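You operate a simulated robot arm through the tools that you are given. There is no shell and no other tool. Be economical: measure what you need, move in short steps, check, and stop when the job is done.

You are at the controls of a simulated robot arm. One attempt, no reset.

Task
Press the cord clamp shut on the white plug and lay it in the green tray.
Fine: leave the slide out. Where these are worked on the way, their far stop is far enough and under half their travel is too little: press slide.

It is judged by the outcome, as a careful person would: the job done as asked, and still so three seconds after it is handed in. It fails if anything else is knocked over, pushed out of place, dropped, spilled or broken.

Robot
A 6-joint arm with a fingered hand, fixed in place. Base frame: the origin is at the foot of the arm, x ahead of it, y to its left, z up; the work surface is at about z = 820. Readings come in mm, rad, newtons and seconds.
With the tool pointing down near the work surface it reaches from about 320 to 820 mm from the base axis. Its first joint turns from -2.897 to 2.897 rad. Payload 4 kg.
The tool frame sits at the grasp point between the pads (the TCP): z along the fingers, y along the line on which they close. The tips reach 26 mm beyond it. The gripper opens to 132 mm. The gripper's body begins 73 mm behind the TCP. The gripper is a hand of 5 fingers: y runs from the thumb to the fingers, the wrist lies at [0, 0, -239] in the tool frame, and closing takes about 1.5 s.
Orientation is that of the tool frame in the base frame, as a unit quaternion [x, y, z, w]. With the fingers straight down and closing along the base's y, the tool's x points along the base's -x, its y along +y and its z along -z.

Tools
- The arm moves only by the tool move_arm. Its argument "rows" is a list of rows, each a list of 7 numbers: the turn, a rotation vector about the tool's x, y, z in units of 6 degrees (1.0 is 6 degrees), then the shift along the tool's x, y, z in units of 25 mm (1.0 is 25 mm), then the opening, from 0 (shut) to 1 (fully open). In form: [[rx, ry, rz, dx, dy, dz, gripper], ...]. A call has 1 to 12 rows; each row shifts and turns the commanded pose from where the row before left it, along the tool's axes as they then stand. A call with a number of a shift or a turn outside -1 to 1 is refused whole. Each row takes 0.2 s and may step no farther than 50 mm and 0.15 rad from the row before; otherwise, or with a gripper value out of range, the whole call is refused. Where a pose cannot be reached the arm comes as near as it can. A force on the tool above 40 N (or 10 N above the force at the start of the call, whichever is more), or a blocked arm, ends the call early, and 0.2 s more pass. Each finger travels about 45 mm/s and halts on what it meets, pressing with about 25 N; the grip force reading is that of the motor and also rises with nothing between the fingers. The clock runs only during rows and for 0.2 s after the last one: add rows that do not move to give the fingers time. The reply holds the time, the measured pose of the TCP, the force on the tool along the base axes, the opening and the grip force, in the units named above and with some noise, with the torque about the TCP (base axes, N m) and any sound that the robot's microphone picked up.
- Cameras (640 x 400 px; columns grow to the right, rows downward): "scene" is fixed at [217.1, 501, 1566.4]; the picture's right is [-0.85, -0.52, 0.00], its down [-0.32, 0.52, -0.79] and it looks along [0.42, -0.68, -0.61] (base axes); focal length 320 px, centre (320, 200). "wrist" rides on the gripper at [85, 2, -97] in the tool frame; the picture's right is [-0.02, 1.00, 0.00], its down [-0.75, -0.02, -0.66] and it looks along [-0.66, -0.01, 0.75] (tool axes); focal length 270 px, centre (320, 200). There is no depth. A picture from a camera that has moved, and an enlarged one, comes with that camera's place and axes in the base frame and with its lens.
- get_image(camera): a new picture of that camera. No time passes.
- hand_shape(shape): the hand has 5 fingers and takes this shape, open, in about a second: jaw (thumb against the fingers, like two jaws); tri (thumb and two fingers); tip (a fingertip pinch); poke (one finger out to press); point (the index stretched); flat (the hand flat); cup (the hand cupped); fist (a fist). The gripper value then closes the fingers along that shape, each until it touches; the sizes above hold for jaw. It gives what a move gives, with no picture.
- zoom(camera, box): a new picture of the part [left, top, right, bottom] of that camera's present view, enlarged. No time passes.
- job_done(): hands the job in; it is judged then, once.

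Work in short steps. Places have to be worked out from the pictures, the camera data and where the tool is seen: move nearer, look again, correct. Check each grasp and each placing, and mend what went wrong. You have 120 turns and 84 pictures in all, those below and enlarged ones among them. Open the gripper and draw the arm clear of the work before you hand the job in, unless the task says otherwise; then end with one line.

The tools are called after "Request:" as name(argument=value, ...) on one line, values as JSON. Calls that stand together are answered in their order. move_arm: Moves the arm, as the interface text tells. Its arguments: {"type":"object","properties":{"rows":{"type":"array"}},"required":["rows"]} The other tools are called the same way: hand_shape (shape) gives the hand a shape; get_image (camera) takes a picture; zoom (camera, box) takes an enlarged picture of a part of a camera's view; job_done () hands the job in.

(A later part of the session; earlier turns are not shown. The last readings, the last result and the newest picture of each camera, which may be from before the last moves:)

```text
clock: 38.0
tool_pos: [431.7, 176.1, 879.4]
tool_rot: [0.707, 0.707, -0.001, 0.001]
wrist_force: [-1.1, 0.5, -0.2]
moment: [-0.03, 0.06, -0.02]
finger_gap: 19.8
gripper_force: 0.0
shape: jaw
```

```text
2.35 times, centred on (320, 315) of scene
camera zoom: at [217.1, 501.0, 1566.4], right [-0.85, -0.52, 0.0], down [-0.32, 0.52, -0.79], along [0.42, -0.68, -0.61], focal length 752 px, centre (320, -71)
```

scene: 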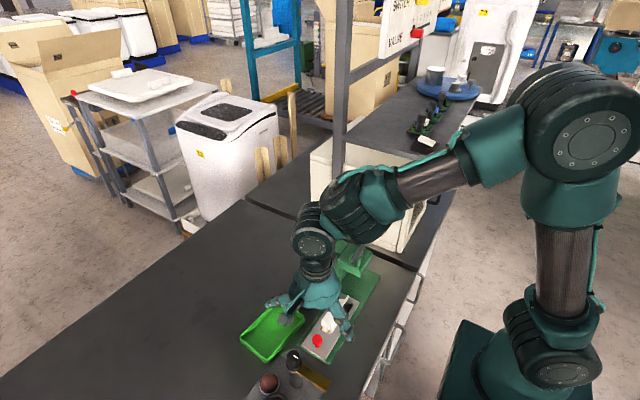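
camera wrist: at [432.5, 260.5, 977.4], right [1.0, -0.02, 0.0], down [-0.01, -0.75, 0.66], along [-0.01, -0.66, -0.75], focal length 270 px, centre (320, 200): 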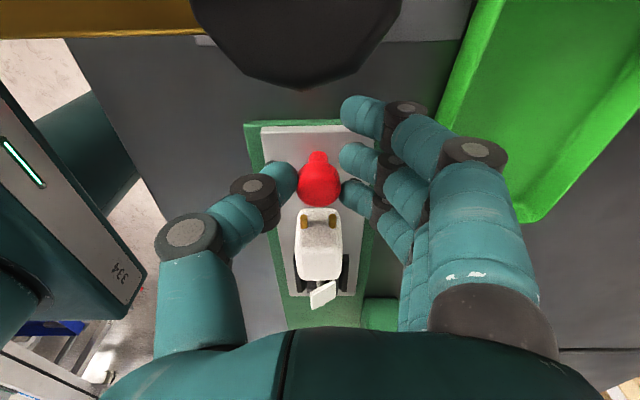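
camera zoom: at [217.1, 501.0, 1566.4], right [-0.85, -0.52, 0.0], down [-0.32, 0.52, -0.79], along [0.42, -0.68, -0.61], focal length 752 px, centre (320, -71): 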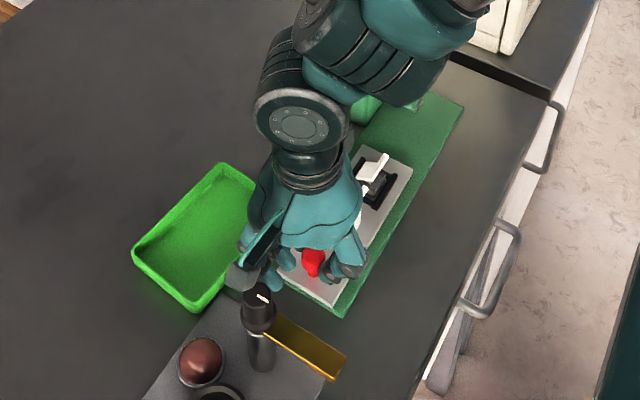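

The knob sits between thumb and third finger. Closing fully will pinch it, and the other fingers will curl behind it on the +y side, which is good for pushing.

Request:
move_arm(rows=[[0, 0, 0, 0, 0, 0, 0], [0, 0, 0, 0, 0, 0, 0], [0, 0, 0, 0, 0, 0, 0], [0, 0, 0, 0, 0, 0, 0]])

Request:
get_image(camera="wrist")

```text
clock: 39.0
tool_pos: [430.2, 175.9, 878.9]
tool_rot: [0.706, 0.708, -0.001, 0.0]
wrist_force: [-10.5, 2.9, -1.7]
moment: [0.01, 0.09, -0.02]
finger_gap: 5.6
gripper_force: 25.1
shape: jaw
```

```text
41 pictures are left
camera wrist: at [431.7, 260.6, 977.1], right [1.0, -0.02, 0.0], down [-0.01, -0.75, 0.66], along [-0.01, -0.66, -0.75], focal length 270 px, centre (320, 200)
```

wrist: 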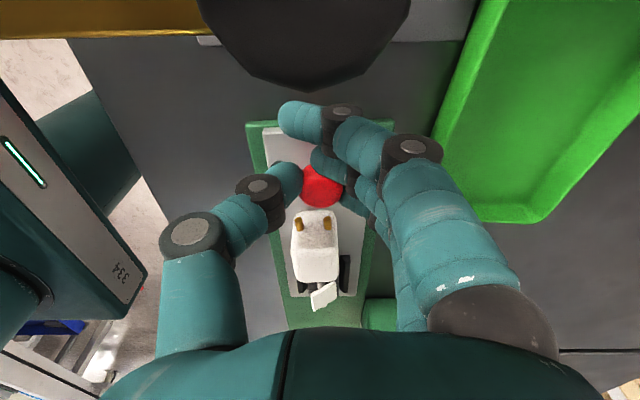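

The knob is gripped, with fingers behind it. I push the slide toward -y.

Request:
move_arm(rows=[[0, 0, 0, -0.2, -0.04, 0, 0], [0, 0, 0, -0.3, 0, 0, 0], [0, 0, 0, -0.3, 0, 0, 0], [0, 0, 0, -0.3, 0, 0, 0], [0, 0, 0, -0.3, 0, 0, 0], [0, 0, 0, -0.3, 0, 0, 0]])

Request:
get_image(camera="wrist")

```text
clock: 40.4
tool_pos: [429.5, 133.9, 880.1]
tool_rot: [0.707, 0.707, -0.001, 0.0]
wrist_force: [-7.6, -0.4, -4.2]
moment: [-0.01, 0.02, -0.02]
finger_gap: 5.1
gripper_force: 24.4
shape: jaw
```

```text
40 pictures are left
camera wrist: at [431.2, 217.4, 977.2], right [1.0, -0.02, 0.0], down [-0.02, -0.75, 0.66], along [-0.01, -0.66, -0.75], focal length 270 px, centre (320, 200)
```

wrist: 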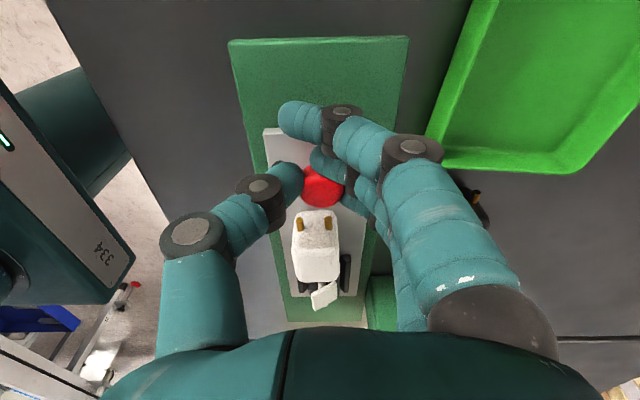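

The slide moves with the hand. I'll continue to the far stop.

Request:
move_arm(rows=[[0, 0, 0, -0.3, 0, 0, 0], [0, 0, 0, -0.3, 0, 0, 0], [0, 0, 0, -0.3, 0, 0, 0], [0, 0, 0, -0.2, 0, 0, 0], [0, 0, 0, 0, 0, 0, 0]])

Request:
get_image(camera="wrist")

Request:
zoom(camera="scene", box=[280, 200, 420, 340])

```text
clock: 41.6
tool_pos: [430.7, 105.2, 880.1]
tool_rot: [0.707, 0.707, -0.002, 0.0]
wrist_force: [-9.2, -0.4, -6.1]
moment: [-0.03, 0.06, -0.02]
finger_gap: 5.2
gripper_force: 24.5
shape: jaw
```

```text
39 pictures are left
camera wrist: at [431.4, 190.0, 977.5], right [1.0, -0.02, 0.0], down [-0.01, -0.75, 0.66], along [-0.01, -0.66, -0.75], focal length 270 px, centre (320, 200)
```

wrist: 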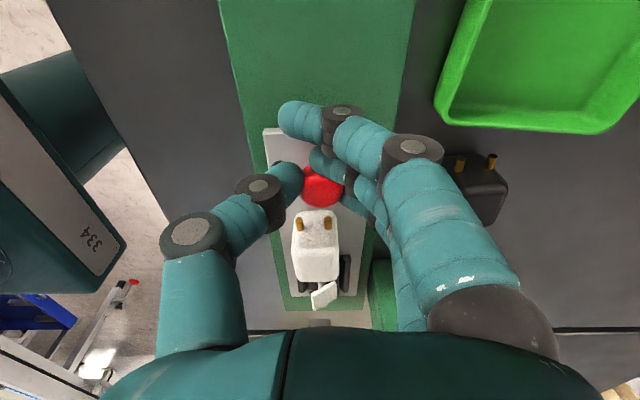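

```text
2.86 times, centred on (350, 270) of scene
camera zoom: at [217.1, 501.0, 1566.4], right [-0.85, -0.52, 0.0], down [-0.32, 0.52, -0.79], along [0.42, -0.68, -0.61], focal length 913 px, centre (234, 0)
```

zoom: 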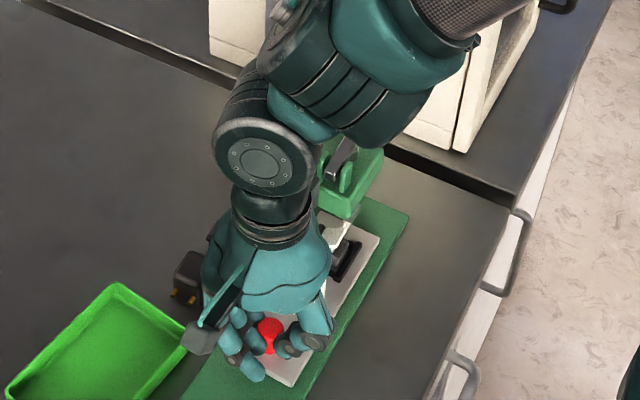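

Continuing toward the stop.

Request:
move_arm(rows=[[0, 0, 0, -0.2, 0, 0, 0], [0, 0, 0, -0.2, 0, 0, 0], [0, 0, 0, -0.2, 0, 0, 0], [0, 0, 0, -0.2, 0, 0, 0], [0, 0, 0, -0.2, 0, 0, 0], [0, 0, 0, 0, 0, 0, 0]])

Request:
get_image(camera="wrist")

```text
clock: 43.0
tool_pos: [429.5, 80.2, 879.8]
tool_rot: [0.708, 0.707, 0.0, 0.001]
wrist_force: [-8.8, -1.6, -8.0]
moment: [-0.02, 0.04, -0.02]
finger_gap: 5.2
gripper_force: 25.1
shape: jaw
```

```text
37 pictures are left
camera wrist: at [431.3, 165.0, 977.6], right [1.0, -0.02, 0.0], down [-0.02, -0.75, 0.66], along [-0.01, -0.66, -0.75], focal length 270 px, centre (320, 200)
```

wrist: 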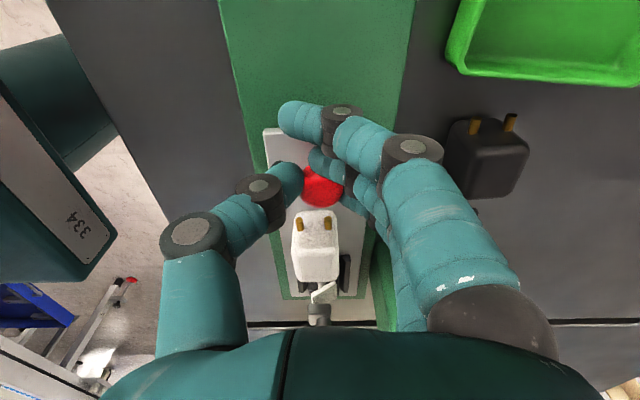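

No stop yet, and the ram (dark, near the lid) is coming into view. I'll continue in small steps.

Request:
move_arm(rows=[[0, 0, 0, -0.16, 0, 0, 0], [0, 0, 0, -0.16, 0, 0, 0], [0, 0, 0, -0.16, 0, 0, 0], [0, 0, 0, -0.16, 0, 0, 0], [0, 0, 0, 0, 0, 0, 0]])

Request:
zoom(camera="wrist", box=[240, 130, 400, 330])

```text
clock: 43.8
tool_pos: [428.6, 76.1, 880.9]
tool_rot: [0.703, 0.711, 0.002, -0.003]
wrist_force: [-5.5, 12.1, -2.9]
moment: [0.19, -0.01, -0.07]
finger_gap: 4.7
gripper_force: 24.9
shape: jaw
stopped in row 3: the force on the tool passed its limit at 46 N (the readings are from after the stop); the commanded pose is now the measured one
```

```text
2.00 times, centred on (320, 230) of wrist
camera zoom: at [429.9, 159.6, 978.4], right [1.0, -0.01, 0.0], down [-0.01, -0.76, 0.65], along [-0.01, -0.65, -0.76], focal length 541 px, centre (320, 140)
```

zoom: 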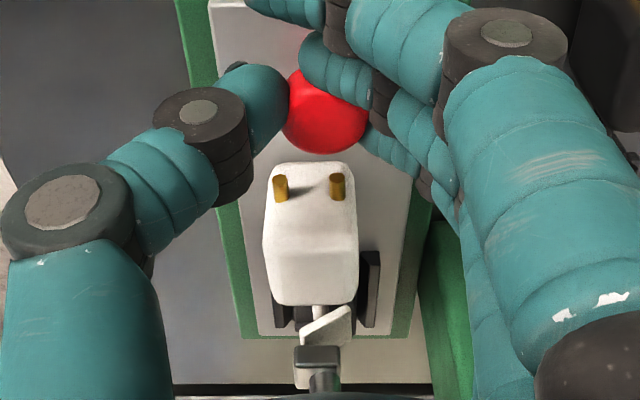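

It hit a hard stop after about 100 mm of travel, and the plug hasn't shifted relative to the knob. I'll release the knob and raise the hand.

Request:
move_arm(rows=[[0, 0, 0, 0, 0, 0, 0.2], [0, 0, 0, 0, 0, 0, 0.35], [0, 0, 0, 0, 0, 0, 0.4], [0, 0, 0, 0, 0, 0, 0.4], [0, 0, 0, 0, 0, 0, 0.4], [0, 0, 0, 0, 0, -0.6, 0.4], [0, 0, 0, 0.5, 0, -1, 0.4], [0, 0, 0, 1, 0, -1, 0.4], [0, 0, 0, 1, 0, -1, 0.4]])

Request:
get_image(camera="wrist")

Request:
zoom(camera="scene", box=[290, 190, 410, 310])

```text
clock: 45.8
tool_pos: [430.4, 136.6, 971.4]
tool_rot: [0.704, 0.71, 0.002, -0.002]
wrist_force: [0.5, -0.4, 0.3]
moment: [0.02, 0.0, 0.04]
finger_gap: 52.0
gripper_force: 0.1
shape: jaw
```

```text
35 pictures are left
camera wrist: at [430.9, 220.4, 1069.4], right [1.0, -0.01, 0.0], down [-0.01, -0.76, 0.65], along [-0.01, -0.65, -0.76], focal length 270 px, centre (320, 200)
```

wrist: 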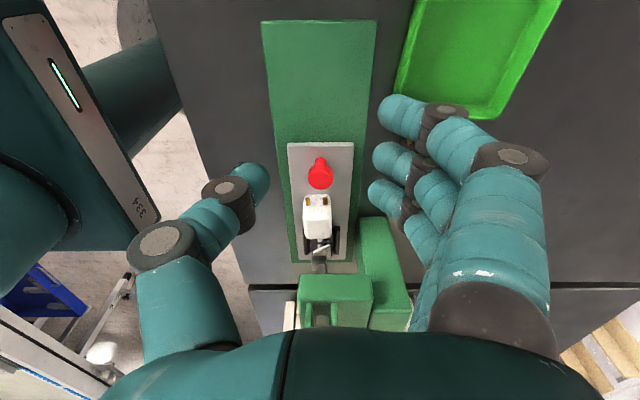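

```text
3.33 times, centred on (350, 250) of scene
camera zoom: at [217.1, 501.0, 1566.4], right [-0.85, -0.52, 0.0], down [-0.32, 0.52, -0.79], along [0.42, -0.68, -0.61], focal length 1065 px, centre (220, 33)
```

zoom: 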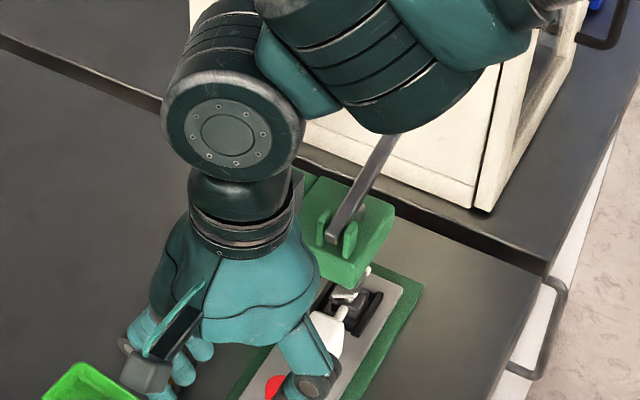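

I'll zoom in closer on the ram and nest area.

Request:
zoom(camera="scene", box=[340, 240, 380, 290])

Request:
zoom(camera="wrist", box=[280, 180, 360, 280])

```text
8.00 times, centred on (360, 265) of scene
camera zoom: at [217.1, 501.0, 1566.4], right [-0.85, -0.52, 0.0], down [-0.32, 0.52, -0.79], along [0.42, -0.68, -0.61], focal length 2556 px, centre (0, -320)
```

zoom: 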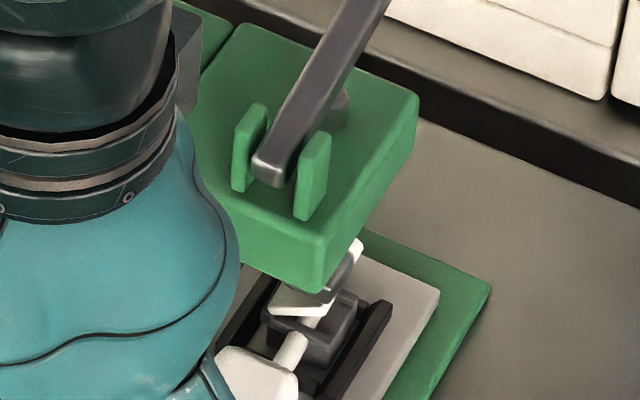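

```text
4.00 times, centred on (320, 230) of wrist
camera zoom: at [430.9, 220.4, 1069.4], right [1.0, -0.01, 0.0], down [-0.01, -0.76, 0.65], along [-0.01, -0.65, -0.76], focal length 1081 px, centre (320, 80)
```

zoom: 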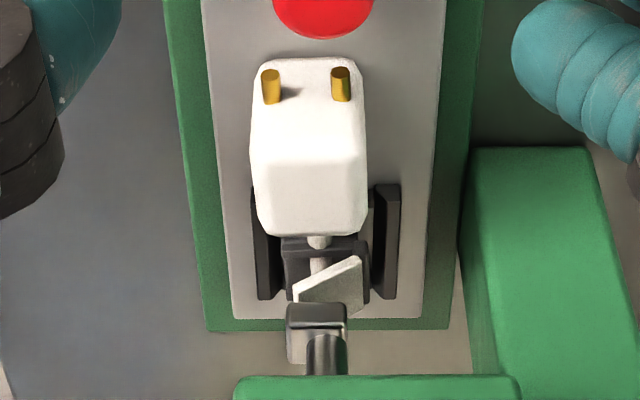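

The clamp looks to be under the ram and the slide is at its end stop. Next is the lever, so I'll rise above it for a clear view.

Request:
move_arm(rows=[[0, 0, 0, 0, 0, -1, 0.4], [0, 0, 0, 0, 0, -1, 0.4], [0, 0, 0, 0, 0, -1, 0.4], [0, 0, 0, 0, 0, -1, 0.4], [0, 0, 0, -1, 0, -1, 0.4], [0, 0, 0, -1, 0, -1, 0.4], [0, 0, 0, -1, 0, -0.4, 0.4], [0, 0, 0, -1, 0, 0, 0.4]])

Request:
get_image(camera="wrist")

Request:
zoom(camera="scene", box=[320, 180, 420, 310])

```text
clock: 47.6
tool_pos: [429.9, 36.5, 1131.3]
tool_rot: [0.703, 0.711, 0.002, -0.003]
wrist_force: [-0.4, 0.3, -0.3]
moment: [0.03, -0.02, -0.01]
finger_gap: 52.1
gripper_force: 0.1
shape: jaw
```

```text
31 pictures are left
camera wrist: at [431.0, 119.8, 1229.4], right [1.0, -0.01, 0.0], down [-0.01, -0.76, 0.65], along [-0.01, -0.65, -0.76], focal length 270 px, centre (320, 200)
```

wrist: 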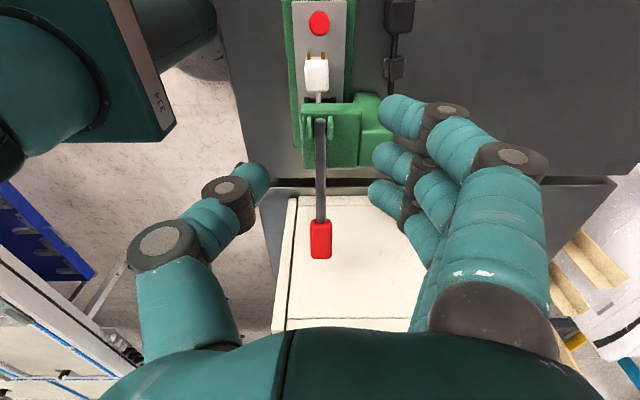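

```text
3.08 times, centred on (370, 245) of scene
camera zoom: at [217.1, 501.0, 1566.4], right [-0.85, -0.52, 0.0], down [-0.32, 0.52, -0.79], along [0.42, -0.68, -0.61], focal length 983 px, centre (166, 62)
```

zoom: 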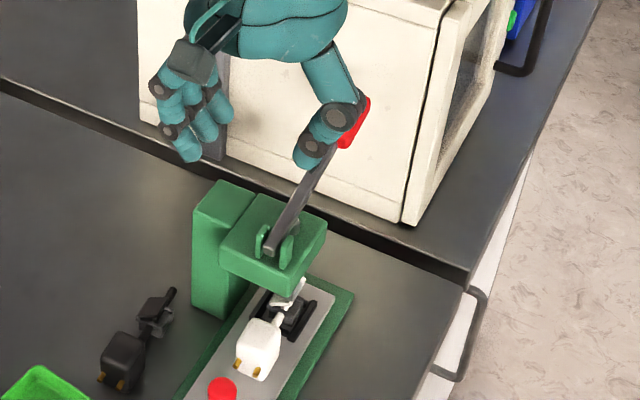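

Handle: about (429, -141, 1002); lever pivot end: about (429, -3, 960); cabinet front: about y=-225, well behind. I'll position the closed hand above the handle.

Request:
move_arm(rows=[[0, 0, 0.05, -1, 0, 0, 0.2], [0, 0, 0, -1, 0, 0, 0], [0, 0, 0, -1, 0, 0, 0], [0, 0, 0, -1, 0, 0, 0], [0, 0, 0, -1, 0, 0, 0], [0, 0, 0, -1, 0, 0, 0], [0, 0, 0, -0.9, 0, 0.8, 0], [0, 0, 0, 0, 0, 0.9, 0], [0, 0, 0, 0, 0, 0.5, 0]])

Request:
get_image(camera="wrist")

Request:
zoom(camera="scene", box=[320, 160, 440, 280])

```text
clock: 49.6
tool_pos: [431.3, -135.7, 1074.1]
tool_rot: [0.705, 0.71, 0.003, -0.002]
wrist_force: [-0.2, -0.3, 0.1]
moment: [0.01, 0.01, -0.01]
finger_gap: 0.0
gripper_force: 24.6
shape: jaw
```

```text
29 pictures are left
camera wrist: at [432.6, -53.0, 1171.5], right [1.0, -0.02, 0.0], down [-0.01, -0.76, 0.65], along [-0.01, -0.65, -0.76], focal length 270 px, centre (320, 200)
```

wrist: 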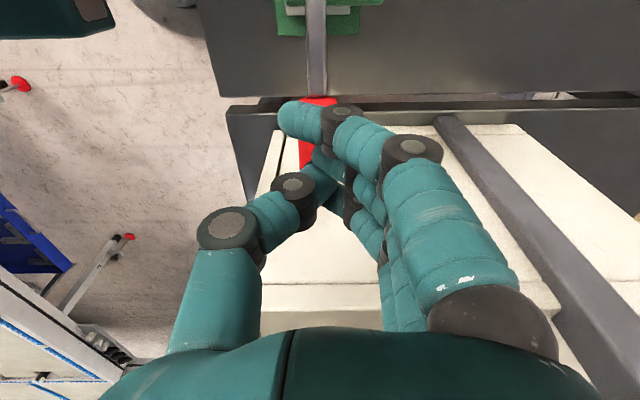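

```text
3.33 times, centred on (380, 220) of scene
camera zoom: at [217.1, 501.0, 1566.4], right [-0.85, -0.52, 0.0], down [-0.32, 0.52, -0.79], along [0.42, -0.68, -0.61], focal length 1065 px, centre (120, 133)
```

zoom: 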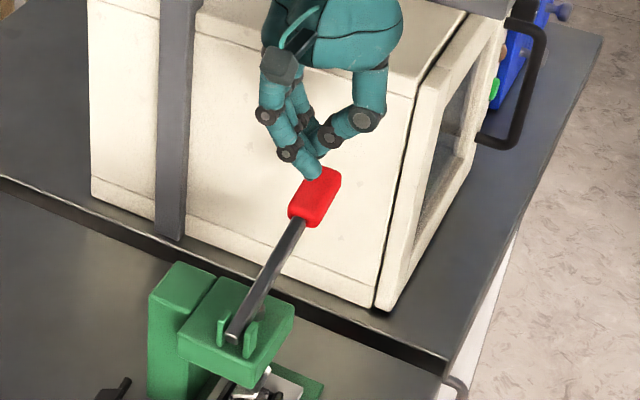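

The tips are right above the red handle, so I descend gently until contact.

Request:
move_arm(rows=[[0, 0, 0, 0, 0, 0.3, 0], [0, 0, 0, 0, 0, 0.3, 0], [0, 0, 0, 0, 0, 0.3, 0], [0, 0, 0, 0, 0, 0.3, 0], [0, 0, 0, 0, 0, 0.3, 0], [0, 0, 0, 0, 0, 0.3, 0]])

Request:
zoom(camera="scene", box=[320, 160, 440, 280])

```text
clock: 51.0
tool_pos: [430.8, -136.3, 1029.3]
tool_rot: [0.706, 0.709, 0.003, -0.002]
wrist_force: [-0.1, -0.3, 1.2]
moment: [-0.06, 0.03, -0.02]
finger_gap: 0.0
gripper_force: 24.7
shape: jaw
```

```text
3.33 times, centred on (380, 220) of scene
camera zoom: at [217.1, 501.0, 1566.4], right [-0.85, -0.52, 0.0], down [-0.32, 0.52, -0.79], along [0.42, -0.68, -0.61], focal length 1065 px, centre (120, 133)
```

zoom: 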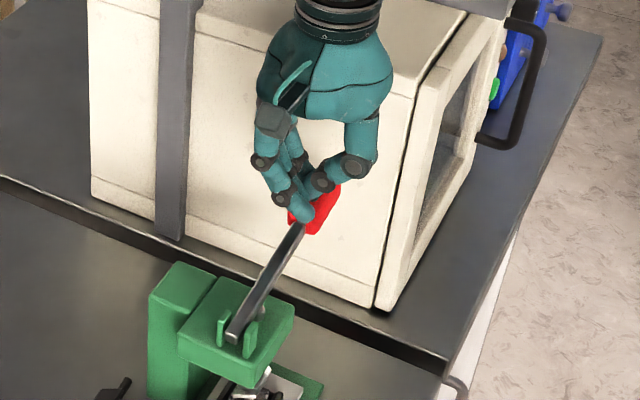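

Contact is just beginning, at low force. I continue downward.

Request:
move_arm(rows=[[0, 0, 0, 0, 0, 0.3, 0], [0, 0, 0, 0, 0, 0.3, 0], [0, 0, 0, 0, 0, 0.3, 0], [0, 0, 0, 0, 0, 0.3, 0], [0, 0, 0, 0, 0, 0.3, 0]])

Request:
zoom(camera="scene", box=[320, 160, 440, 280])

```text
clock: 52.2
tool_pos: [431.9, -135.6, 992.4]
tool_rot: [0.705, 0.709, 0.002, -0.002]
wrist_force: [1.8, 0.2, 8.5]
moment: [0.1, -0.08, -0.03]
finger_gap: 0.0
gripper_force: 25.4
shape: jaw
```

```text
3.33 times, centred on (380, 220) of scene
camera zoom: at [217.1, 501.0, 1566.4], right [-0.85, -0.52, 0.0], down [-0.32, 0.52, -0.79], along [0.42, -0.68, -0.61], focal length 1065 px, centre (120, 133)
```

zoom: 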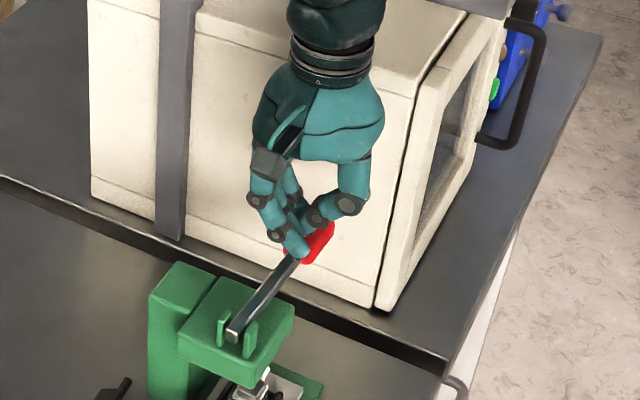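

The lever is turning down at about 8 N. I'll continue to its stop.

Request:
move_arm(rows=[[0, 0, 0, 0, 0, 0.3, 0], [0, 0, 0, 0, 0, 0.3, 0], [0, 0, 0, 0, 0, 0.3, 0], [0, 0, 0, 0, 0, 0.2, 0], [0, 0, 0, 0, 0, 0.2, 0]])

Request:
zoom(camera="scene", box=[320, 160, 440, 280])

```text
clock: 52.8
tool_pos: [433.4, -135.7, 980.3]
tool_rot: [0.704, 0.71, 0.007, 0.004]
wrist_force: [1.3, 5.3, 29.1]
moment: [0.59, 0.01, -0.03]
finger_gap: 0.2
gripper_force: 25.6
shape: jaw
stopped in row 3: the force on the tool passed its limit at 46 N (the readings are from after the stop); the commanded pose is now the measured one
```

```text
3.33 times, centred on (380, 220) of scene
camera zoom: at [217.1, 501.0, 1566.4], right [-0.85, -0.52, 0.0], down [-0.32, 0.52, -0.79], along [0.42, -0.68, -0.61], focal length 1065 px, centre (120, 133)
```

zoom: 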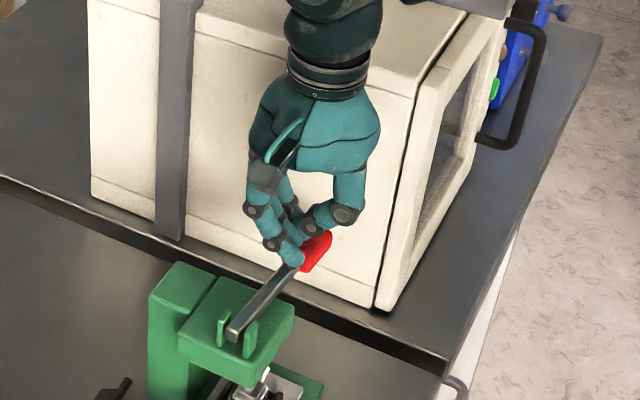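

It stopped at 46 N with no click sound reported. I'll check the clamp under the ram.

Request:
zoom(camera="scene", box=[335, 235, 385, 285])

```text
8.00 times, centred on (360, 260) of scene
camera zoom: at [217.1, 501.0, 1566.4], right [-0.85, -0.52, 0.0], down [-0.32, 0.52, -0.79], along [0.42, -0.68, -0.61], focal length 2556 px, centre (0, -280)
```

zoom: 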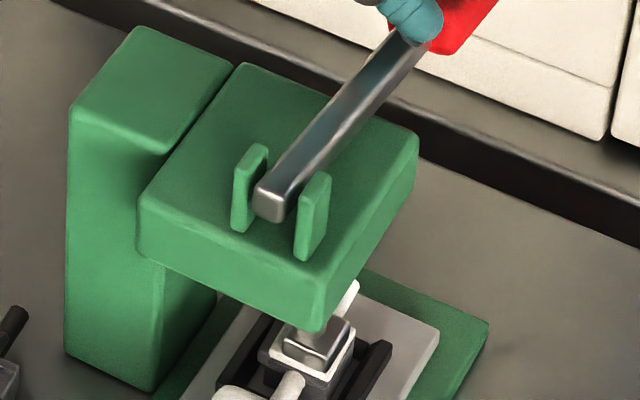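

The ram has pressed the lid down onto its base. I'll push a bit more to check for a latch or click.

Request:
move_arm(rows=[[0, 0, 0, 0, 0, 0.06, 0], [0, 0, 0, 0, 0, 0.04, 0], [0, 0, 0, 0, 0, 0, 0]])

Request:
move_arm(rows=[[0, 0, 0, 0, 0, 0.1, 0], [0, 0, 0, 0, 0, 0.1, 0], [0, 0, 0, 0, 0, 0, 0]])

Request:
zoom(camera="scene", box=[335, 235, 385, 285])

```text
clock: 53.3
tool_pos: [434.6, -135.5, 980.5]
tool_rot: [0.704, 0.71, 0.007, 0.005]
wrist_force: [-1.7, 4.2, 26.7]
moment: [0.53, 0.08, 0.02]
finger_gap: 0.1
gripper_force: 25.0
shape: jaw
stopped in row 2: the force on the tool passed its limit at 42 N (the readings are from after the stop); the commanded pose is now the measured one
```

```text
clock: 53.7
tool_pos: [436.9, -135.0, 979.8]
tool_rot: [0.703, 0.711, 0.009, 0.007]
wrist_force: [-5.6, 4.0, 27.4]
moment: [0.48, 0.2, 0.05]
finger_gap: 0.0
gripper_force: 24.7
shape: jaw
stopped in row 2: the force on the tool passed its limit at 43 N (the readings are from after the stop); the commanded pose is now the measured one
```

```text
8.00 times, centred on (360, 260) of scene
camera zoom: at [217.1, 501.0, 1566.4], right [-0.85, -0.52, 0.0], down [-0.32, 0.52, -0.79], along [0.42, -0.68, -0.61], focal length 2556 px, centre (0, -280)
```

zoom: 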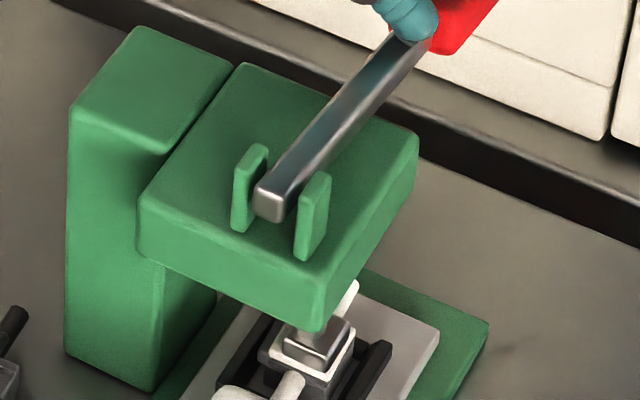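

No further motion, so it's a hard stop with the lid flush. I raise the hand and see whether the lever springs back.

Request:
move_arm(rows=[[0, 0, 0, 0, 0, -0.4, 0], [0, 0, 0, 0, 0, -0.8, 0], [0, 0, 0, 0, 0, -1, 0], [0, 0, 0, 0, 0, -1, 0], [0, 0, 0, 0, 0, -1, 0]])

Request:
zoom(camera="scene", box=[325, 180, 425, 290])

```text
clock: 54.9
tool_pos: [435.6, -136.0, 1083.7]
tool_rot: [0.704, 0.71, 0.008, 0.006]
wrist_force: [-0.9, -0.4, 0.1]
moment: [-0.01, 0.0, 0.0]
finger_gap: 0.1
gripper_force: 25.2
shape: jaw
```

```text
3.64 times, centred on (375, 235) of scene
camera zoom: at [217.1, 501.0, 1566.4], right [-0.85, -0.52, 0.0], down [-0.32, 0.52, -0.79], along [0.42, -0.68, -0.61], focal length 1162 px, centre (120, 73)
```

zoom: 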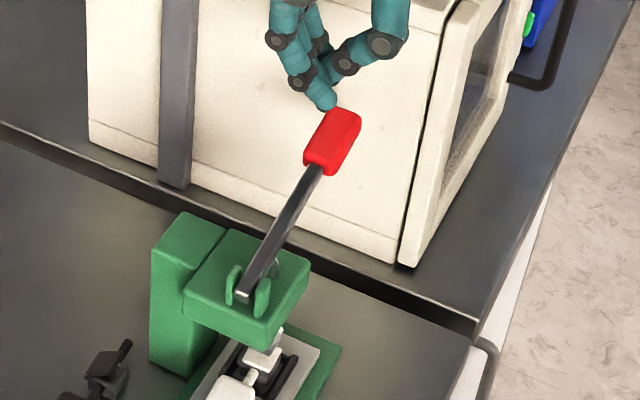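

The lever sprang back by itself. I'll zoom on the clamp.

Request:
zoom(camera="scene", box=[345, 255, 375, 285])

```text
13.33 times, centred on (360, 270) of scene
camera zoom: at [217.1, 501.0, 1566.4], right [-0.85, -0.52, 0.0], down [-0.32, 0.52, -0.79], along [0.42, -0.68, -0.61], focal length 4260 px, centre (-213, -733)
```

zoom: 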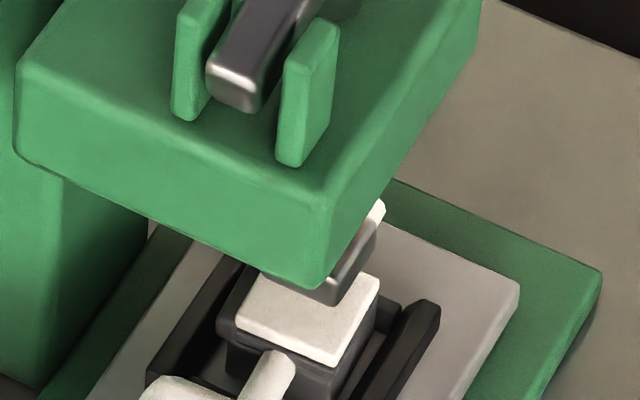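

The lid is flat and shut on its base. Now I'll go back over the knob at y≈72 and level the hand.

Request:
move_arm(rows=[[0.19, -0.03, 0.08, 1, -0.2, 0, 0.2], [0, 0, 0, 1, 0, 0, 0.4], [0, 0, 0, 1, 0, 0, 0.4], [0, 0, 0, 1, 0, 0, 0.4], [0, 0, 0, 1, 0, 0, 0.4], [0, 0, 0, 1, 0, 0, 0.4], [0, 0, 0, 1, 0, 0, 0.4], [0, 0, 0, 1, 0, 0, 0.4], [0, 0, 0, 0.55, 0, 0, 0.4]])

Request:
move_arm(rows=[[0, 0, 0, 0, 0, 1, 0.4], [0, 0, 0, 0, 0, 1, 0.4], [0, 0, 0, 0, 0, 1, 0.4], [0, 0, 0, 0, 0, 1, 0.4], [0, 0, 0, 0, 0, 1, 0.4], [0, 0, 0, 0, 0, 1, 0.4], [0, 0, 0, 0, 0, 0.4, 0.4]])

Request:
get_image(camera="wrist")

```text
clock: 56.9
tool_pos: [429.1, 78.1, 1084.9]
tool_rot: [0.707, 0.707, 0.001, -0.001]
wrist_force: [0.8, 0.3, 0.6]
moment: [0.0, -0.01, -0.02]
finger_gap: 52.0
gripper_force: 0.0
shape: jaw
```

```text
clock: 58.5
tool_pos: [429.4, 77.4, 924.2]
tool_rot: [0.707, 0.707, 0.0, -0.001]
wrist_force: [0.7, 0.9, -0.5]
moment: [-0.05, 0.01, 0.02]
finger_gap: 52.3
gripper_force: 0.1
shape: jaw
```

```text
20 pictures are left
camera wrist: at [430.1, 162.2, 1021.5], right [1.0, -0.02, 0.0], down [-0.01, -0.75, 0.66], along [-0.01, -0.66, -0.75], focal length 270 px, centre (320, 200)
```

wrist: 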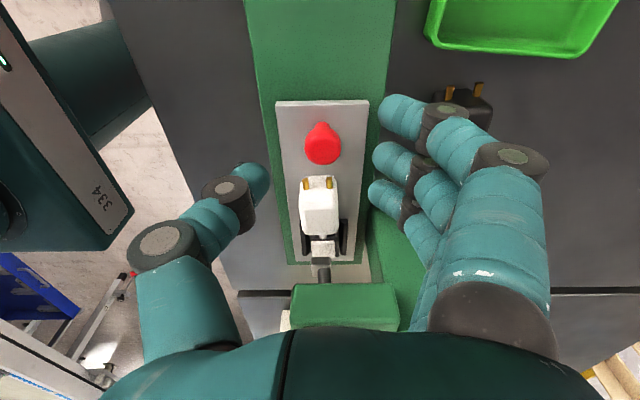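

The knob is at about (430, 68.5). I'll shift to y=73, descend to z≈879 and grip it.

Request:
move_arm(rows=[[0, 0, 0, -0.17, 0.04, 0.6, 0.4], [0, 0, 0, 0, 0, 0.7, 0.4], [0, 0, 0, 0, 0, 0.5, 0.4], [0, 0, 0, 0, 0, 0, 0.25], [0, 0, 0, 0, 0, 0, 0.1], [0, 0, 0, 0, 0, 0, 0], [0, 0, 0, 0, 0, 0, 0], [0, 0, 0, 0, 0, 0, 0], [0, 0, 0, 0, 0, 0, 0], [0, 0, 0, 0, 0, 0, 0]])

Request:
move_arm(rows=[[0, 0, 0, 0.2, 0, 0, 0], [0, 0, 0, 0.3, 0, 0, 0], [0, 0, 0, 0.3, 0, 0, 0], [0, 0, 0, 0, 0, 0, 0]])

Request:
get_image(camera="wrist")

```text
clock: 60.7
tool_pos: [429.2, 74.2, 878.4]
tool_rot: [0.707, 0.708, -0.002, -0.002]
wrist_force: [-10.5, 2.5, -2.3]
moment: [0.01, 0.05, 0.02]
finger_gap: 8.0
gripper_force: 25.0
shape: jaw
```

```text
clock: 61.7
tool_pos: [429.1, 94.5, 877.7]
tool_rot: [0.707, 0.707, 0.0, 0.0]
wrist_force: [-13.0, 0.6, -3.3]
moment: [0.01, 0.18, 0.05]
finger_gap: 7.7
gripper_force: 25.0
shape: jaw
```

```text
19 pictures are left
camera wrist: at [430.5, 178.2, 976.1], right [1.0, -0.02, 0.0], down [-0.01, -0.75, 0.66], along [-0.01, -0.66, -0.75], focal length 270 px, centre (320, 200)
```

wrist: 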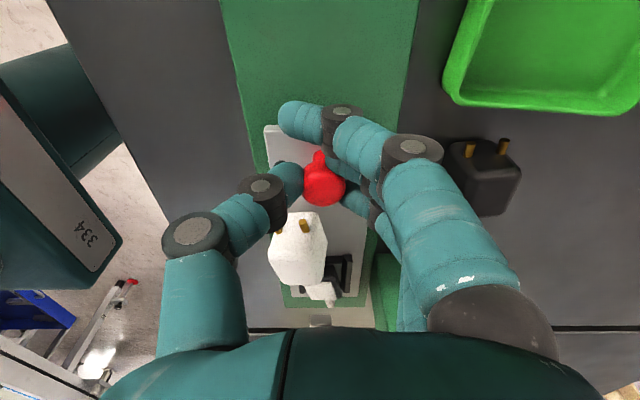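

A finger swung the plug body a little toward -x, but the slide is following the hand. I'll pull on gently and check.

Request:
move_arm(rows=[[0, 0, 0, 0.3, 0, 0, 0], [0, 0, 0, 0.3, 0, 0, 0], [0, 0, 0, 0.3, 0, 0, 0], [0, 0, 0, 0.3, 0, 0, 0], [0, 0, 0, 0.3, 0, 0, 0], [0, 0, 0, 0.3, 0, 0, 0], [0, 0, 0, 0, 0, 0, 0]])

Request:
get_image(camera="wrist")

```text
clock: 63.3
tool_pos: [429.4, 139.4, 878.9]
tool_rot: [0.706, 0.708, 0.0, -0.001]
wrist_force: [-11.9, 1.4, -9.1]
moment: [0.04, 0.11, 0.03]
finger_gap: 7.4
gripper_force: 25.1
shape: jaw
```

```text
18 pictures are left
camera wrist: at [430.5, 223.5, 976.6], right [1.0, -0.02, 0.0], down [-0.01, -0.75, 0.66], along [-0.01, -0.66, -0.75], focal length 270 px, centre (320, 200)
```

wrist: 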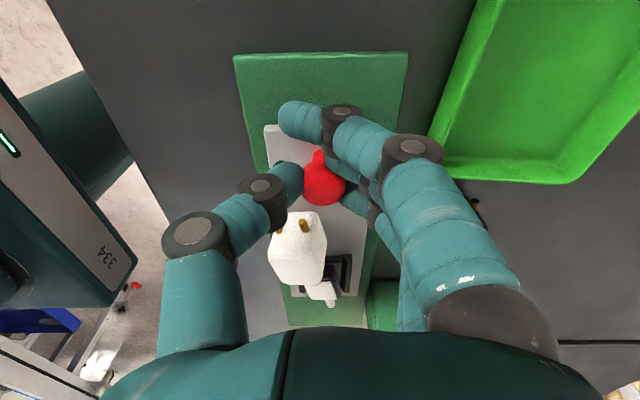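

The slide is following well. I'll pull the last ~33 mm, then release and rise.

Request:
move_arm(rows=[[0, 0, 0, 0.3, 0, 0, 0], [0, 0, 0, 0.3, 0, 0, 0], [0, 0, 0, 0.3, 0, 0, 0], [0, 0, 0, 0.3, 0, 0, 0], [0, 0, 0, 0.1, 0, 0, 0], [0, 0, 0, 0, 0, 0, 0.15], [0, 0, 0, 0, 0, 0, 0.3], [0, 0, 0, 0, 0, 0, 0.35], [0, 0, 0, 0, 0, 0, 0.35], [0, 0, 0, 0, 0, -0.4, 0.35], [0, 0, 0, 0, 0, -0.8, 0.35], [0, 0, 0, 0, 0, -1, 0.35]])

Request:
move_arm(rows=[[0, 0, 0, 0, 0, -1, 0.45], [0, 0, 0, -0.8, 0, 0, 0.45], [0, 0, 0, -0.8, 0, 0, 0.45]])

Request:
get_image(camera="wrist")

```text
clock: 65.9
tool_pos: [429.9, 171.7, 933.8]
tool_rot: [0.707, 0.708, 0.0, -0.001]
wrist_force: [-0.2, -0.2, -0.5]
moment: [0.03, 0.02, 0.01]
finger_gap: 45.7
gripper_force: 0.0
shape: jaw
```

```text
clock: 66.7
tool_pos: [429.9, 130.8, 959.3]
tool_rot: [0.707, 0.707, 0.0, -0.001]
wrist_force: [0.0, 0.0, 0.4]
moment: [0.02, -0.01, -0.03]
finger_gap: 58.7
gripper_force: 0.0
shape: jaw
```

```text
17 pictures are left
camera wrist: at [431.4, 214.7, 1056.9], right [1.0, -0.02, 0.0], down [-0.01, -0.75, 0.66], along [-0.01, -0.66, -0.75], focal length 270 px, centre (320, 200)
```

wrist: 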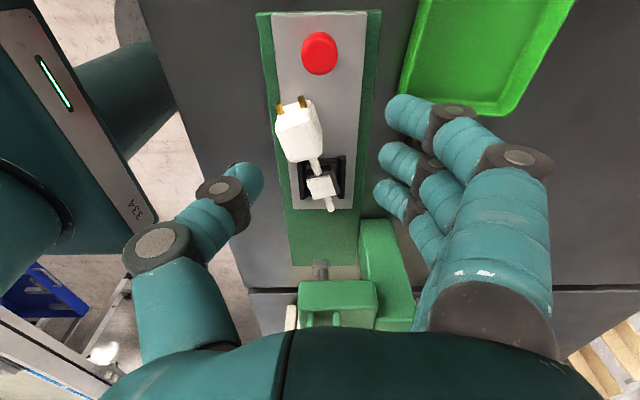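

The slide is out. The plug is yawed about 15°, so I'll zoom on it before grasping.

Request:
zoom(camera="wrist", box=[260, 80, 380, 220])

```text
2.86 times, centred on (320, 150) of wrist
camera zoom: at [431.4, 214.7, 1056.9], right [1.0, -0.02, 0.0], down [-0.01, -0.75, 0.66], along [-0.01, -0.66, -0.75], focal length 772 px, centre (320, 343)
```

zoom: 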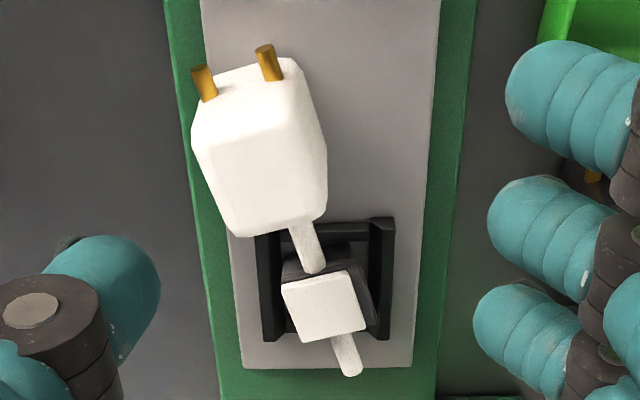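

The clamp is shut; the body is at about (412.5, 105) with ~18° yaw. I'll rotate the hand to match, centre over the body, come partway down and check.

Request:
move_arm(rows=[[0, 0, -1, 0, 0, 0, 0.5], [0, 0, -1, 0, 0, 0, 0.5], [0, 0, -1, 0, 0, 0, 0.5], [0, 0, 0, -0.89, -0.98, 0, 0.5], [0, 0, 0, 0, 0, 1, 0.5], [0, 0, 0, 0, 0, 1, 0.5]])

Request:
get_image(camera="wrist")

```text
clock: 68.1
tool_pos: [413.6, 103.5, 910.0]
tool_rot: [0.587, 0.809, 0.0, -0.001]
wrist_force: [-0.3, 0.0, 0.8]
moment: [-0.01, 0.03, 0.02]
finger_gap: 64.7
gripper_force: 0.1
shape: jaw
```

```text
15 pictures are left
camera wrist: at [388.4, 183.1, 1006.7], right [0.96, 0.29, 0.0], down [0.22, -0.72, 0.66], along [0.19, -0.63, -0.75], focal length 270 px, centre (320, 200)
```

wrist: 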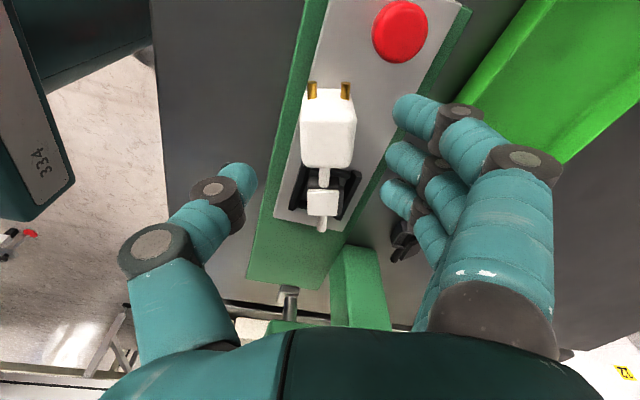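

Aligned with the plug. I'll make small corrections, descend to z≈867 and close.

Request:
move_arm(rows=[[0, 0, 0, 0.1, 0.15, 0.6, 0.5], [0, 0, 0, 0, 0, 0.6, 0.5], [0, 0, 0, 0, 0, 0.5, 0.5], [0, 0, 0, 0, 0, 0, 0.35], [0, 0, 0, 0, 0, 0, 0.2], [0, 0, 0, 0, 0, 0, 0.05], [0, 0, 0, 0, 0, 0, 0], [0, 0, 0, 0, 0, 0, 0], [0, 0, 0, 0, 0, 0, 0], [0, 0, 0, 0, 0, 0, 0]])

Request:
get_image(camera="wrist")

```text
clock: 70.3
tool_pos: [415.7, 107.3, 866.2]
tool_rot: [0.587, 0.809, 0.001, -0.001]
wrist_force: [1.1, 2.0, 4.4]
moment: [0.03, -0.14, 0.12]
finger_gap: 21.5
gripper_force: 25.3
shape: jaw
```

```text
14 pictures are left
camera wrist: at [390.9, 187.2, 963.8], right [0.96, 0.29, 0.0], down [0.22, -0.72, 0.66], along [0.19, -0.63, -0.75], focal length 270 px, centre (320, 200)
```

wrist: 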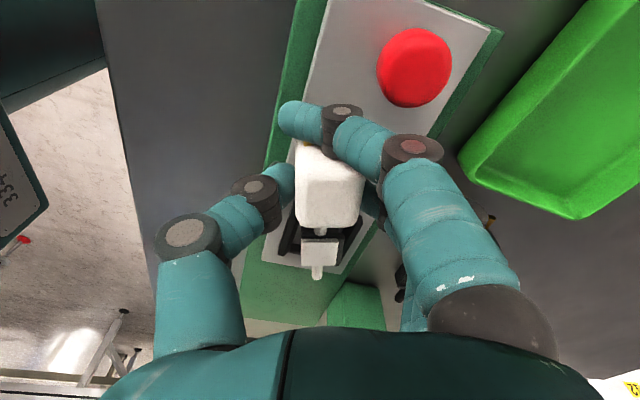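

The grasp is good. I'll lift, turn back straight, and move over the tray for a look.

Request:
move_arm(rows=[[0, 0, 0, 0, 0, -0.4, 0], [0, 0, 0, 0, 0, -0.8, 0], [0, 0, 0, 0, 0, -1, 0], [0, 0, 0, 0, 0, -1, 0], [0, 0, 1, 0, 0, -1, 0], [0, 0, 1, 0, 0, 0, 0], [0, 0, 1, 0, 0, 0, 0], [0, 0, 0, 0.6, 0.9, 0, 0], [0, 0, 0, 0.6, 0.9, 0, 0], [0, 0, 0, 0.6, 0.9, 0, 0], [0, 0, 0, 0.6, 0.9, 0, 0], [0, 0, 0, 0.6, 0.9, 0, 0]])

Request:
get_image(camera="wrist")

Request:
zoom(camera="scene", box=[220, 200, 420, 400])

```text
clock: 72.9
tool_pos: [528.1, 182.0, 971.5]
tool_rot: [0.707, 0.707, 0.0, -0.001]
wrist_force: [-0.1, 0.6, -1.7]
moment: [-0.01, 0.03, 0.04]
finger_gap: 19.2
gripper_force: 24.8
shape: jaw
```

```text
13 pictures are left
camera wrist: at [530.8, 265.7, 1069.3], right [1.0, -0.02, 0.0], down [-0.01, -0.75, 0.66], along [-0.01, -0.66, -0.75], focal length 270 px, centre (320, 200)
```

wrist: 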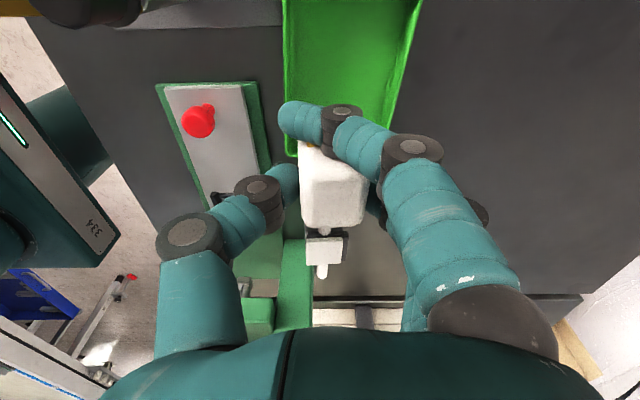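

```text
2.00 times, centred on (320, 300) of scene
camera zoom: at [217.1, 501.0, 1566.4], right [-0.85, -0.52, 0.0], down [-0.32, 0.52, -0.79], along [0.42, -0.68, -0.61], focal length 639 px, centre (320, 0)
```

zoom: 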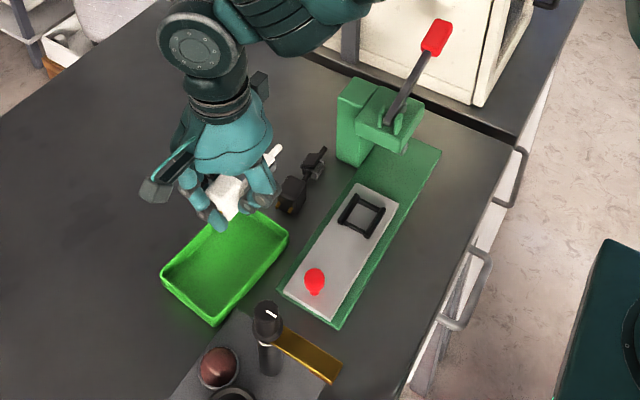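

The tray now spans roughly x 497–603, y 127–277, and is yawed about 4°. I'll move over it so the plug's midpoint is at about (552, 202), turn to match, and lower partway.

Request:
move_arm(rows=[[0, 0, 0.65, 0.7, 0.35, 0, 0], [0, 0, 0, 0.7, 0.35, 0, 0], [0, 0, 0, 0.65, 0.3, 0, 0], [0, 0, 0, 0, 0, 1, 0], [0, 0, 0, 0, 0, 1, 0], [0, 0, 0, 0, 0, 0.6, 0], [0, 0, 0, 0, 0, 0, 0]])

Request:
get_image(camera="wrist")

Request:
zoom(camera="scene", box=[220, 240, 340, 380])

```text
clock: 74.5
tool_pos: [555.5, 231.7, 906.0]
tool_rot: [0.731, 0.682, 0.0, -0.001]
wrist_force: [0.4, -0.2, -1.5]
moment: [0.05, 0.02, 0.0]
finger_gap: 19.5
gripper_force: 24.5
shape: jaw
```

```text
11 pictures are left
camera wrist: at [562.8, 315.0, 1003.4], right [1.0, -0.09, 0.0], down [-0.07, -0.75, 0.66], along [-0.06, -0.65, -0.75], focal length 270 px, centre (320, 200)
```

wrist: 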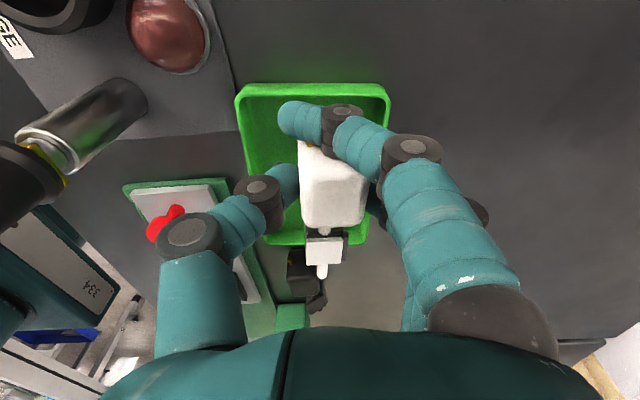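

```text
2.86 times, centred on (280, 310) of scene
camera zoom: at [217.1, 501.0, 1566.4], right [-0.85, -0.52, 0.0], down [-0.32, 0.52, -0.79], along [0.42, -0.68, -0.61], focal length 913 px, centre (434, -114)
```

zoom: 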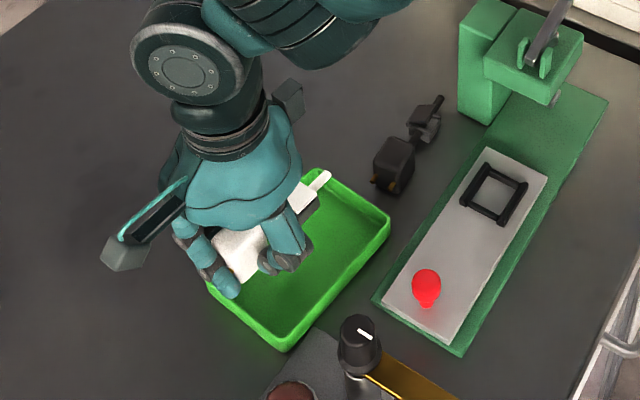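

The tray's inner length barely exceeds the plug's and the index finger would hit the far rim. I'll lay the plug diagonally (about 35°): rotate, recentre, and lower a bit.

Request:
move_arm(rows=[[0, 0, 1, 0, 0, 0, 0], [0, 0, 1, 0, 0, 0, 0], [0, 0, 1, 0, 0, 0, 0], [0, 0, 1, 0, 0, 0, 0], [0, 0, 1, 0, 0, 0, 0], [0, 0, 0.17, -0.5, 0.86, 0, 0], [0, 0, 0, 0, 0, 0.5, 0], [0, 0, 0, 0, 0, 0.5, 0], [0, 0, 0, 0, 0, 0, 0]])

Request:
get_image(camera="wrist")

Request:
zoom(camera="scene", box=[220, 250, 340, 370])

```text
clock: 76.5
tool_pos: [565.3, 209.7, 881.6]
tool_rot: [0.887, 0.462, 0.0, 0.0]
wrist_force: [-0.8, -0.1, -0.7]
moment: [0.06, 0.02, 0.0]
finger_gap: 19.6
gripper_force: 25.4
shape: jaw
```

```text
9 pictures are left
camera wrist: at [616.3, 277.1, 979.1], right [0.81, -0.59, 0.0], down [-0.44, -0.61, 0.66], along [-0.39, -0.53, -0.75], focal length 270 px, centre (320, 200)
```

wrist: 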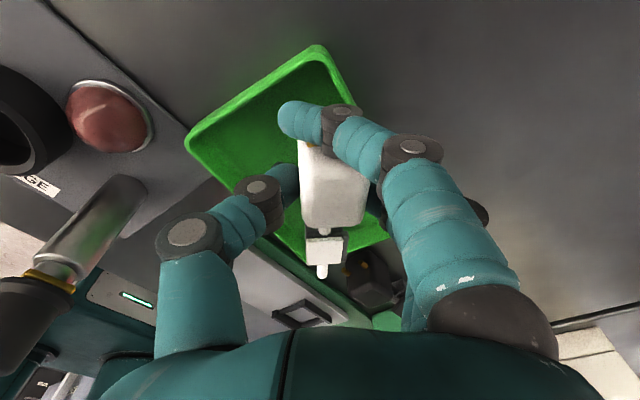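

```text
3.33 times, centred on (280, 310) of scene
camera zoom: at [217.1, 501.0, 1566.4], right [-0.85, -0.52, 0.0], down [-0.32, 0.52, -0.79], along [0.42, -0.68, -0.61], focal length 1065 px, centre (453, -167)
```

zoom: 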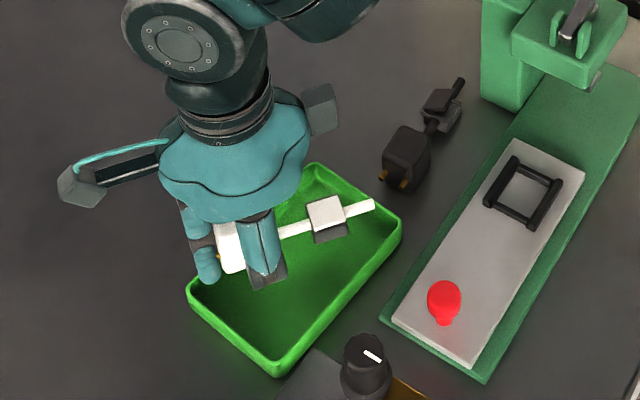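

The plug lies along the tray's diagonal with margins at both ends. I'll lower it slowly to the floor.

Request:
move_arm(rows=[[0, 0, 0, 0, 0, 0.25, 0], [0, 0, 0, 0, 0, 0.25, 0], [0, 0, 0, 0, 0, 0.2, 0], [0, 0, 0, 0, 0, 0.15, 0], [0, 0, 0, 0, 0, 0.1, 0], [0, 0, 0, 0, 0, 0, 0]])

Request:
zoom(camera="scene", box=[220, 250, 340, 370])

```text
clock: 77.5
tool_pos: [568.2, 208.0, 866.3]
tool_rot: [0.887, 0.461, 0.005, 0.0]
wrist_force: [-3.9, -4.1, 24.0]
moment: [-0.08, -0.56, -0.09]
finger_gap: 21.1
gripper_force: 25.0
shape: jaw
stopped in row 4: the force on the tool passed its limit at 43 N (the readings are from after the stop); the commanded pose is now the measured one
```

```text
3.33 times, centred on (280, 310) of scene
camera zoom: at [217.1, 501.0, 1566.4], right [-0.85, -0.52, 0.0], down [-0.32, 0.52, -0.79], along [0.42, -0.68, -0.61], focal length 1065 px, centre (453, -167)
```

zoom: 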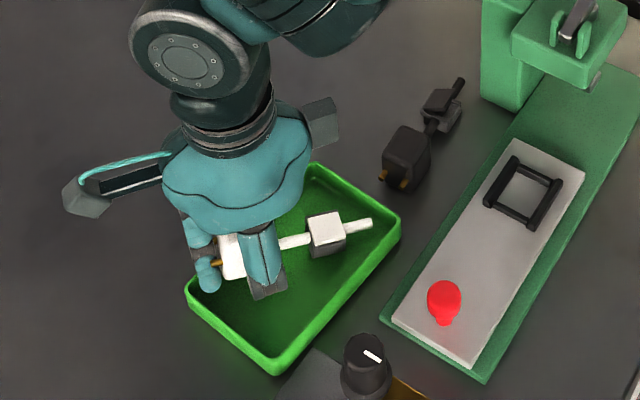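

A finger is touching the +x rim (contact about 23 mm to +x). I'll lift slightly, shift away from that wall, and lower again.

Request:
move_arm(rows=[[0, 0, 0, 0, 0, -0.2, 0], [0, 0, 0, -0.04, -0.3, 0, 0], [0, 0, 0, 0, 0, 0.2, 0], [0, 0, 0, 0, 0, 0.15, 0], [0, 0, 0, 0, 0, 0.15, 0], [0, 0, 0, 0, 0, 0.1, 0], [0, 0, 0, 0, 0, 0, 0]])

```text
clock: 79.1
tool_pos: [561.9, 210.8, 854.7]
tool_rot: [0.888, 0.461, 0.004, 0.0]
wrist_force: [-1.5, 0.6, 1.3]
moment: [-0.04, -0.04, 0.02]
finger_gap: 19.7
gripper_force: 24.9
shape: jaw
```

It came down freely to 854.7, so the plug is about at the tray floor. I'll check.

Request:
zoom(camera="scene", box=[220, 250, 340, 370])

```text
3.33 times, centred on (280, 310) of scene
camera zoom: at [217.1, 501.0, 1566.4], right [-0.85, -0.52, 0.0], down [-0.32, 0.52, -0.79], along [0.42, -0.68, -0.61], focal length 1065 px, centre (453, -167)
```

zoom: 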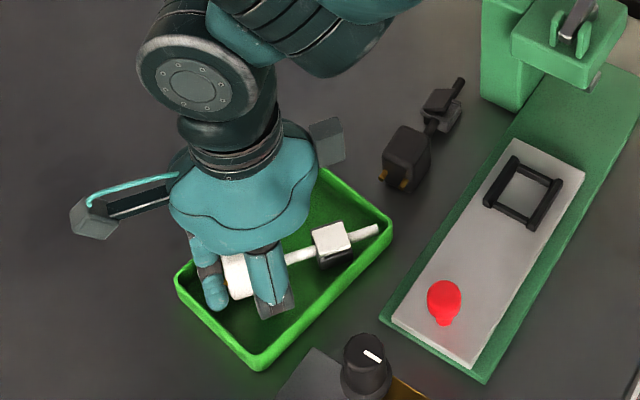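

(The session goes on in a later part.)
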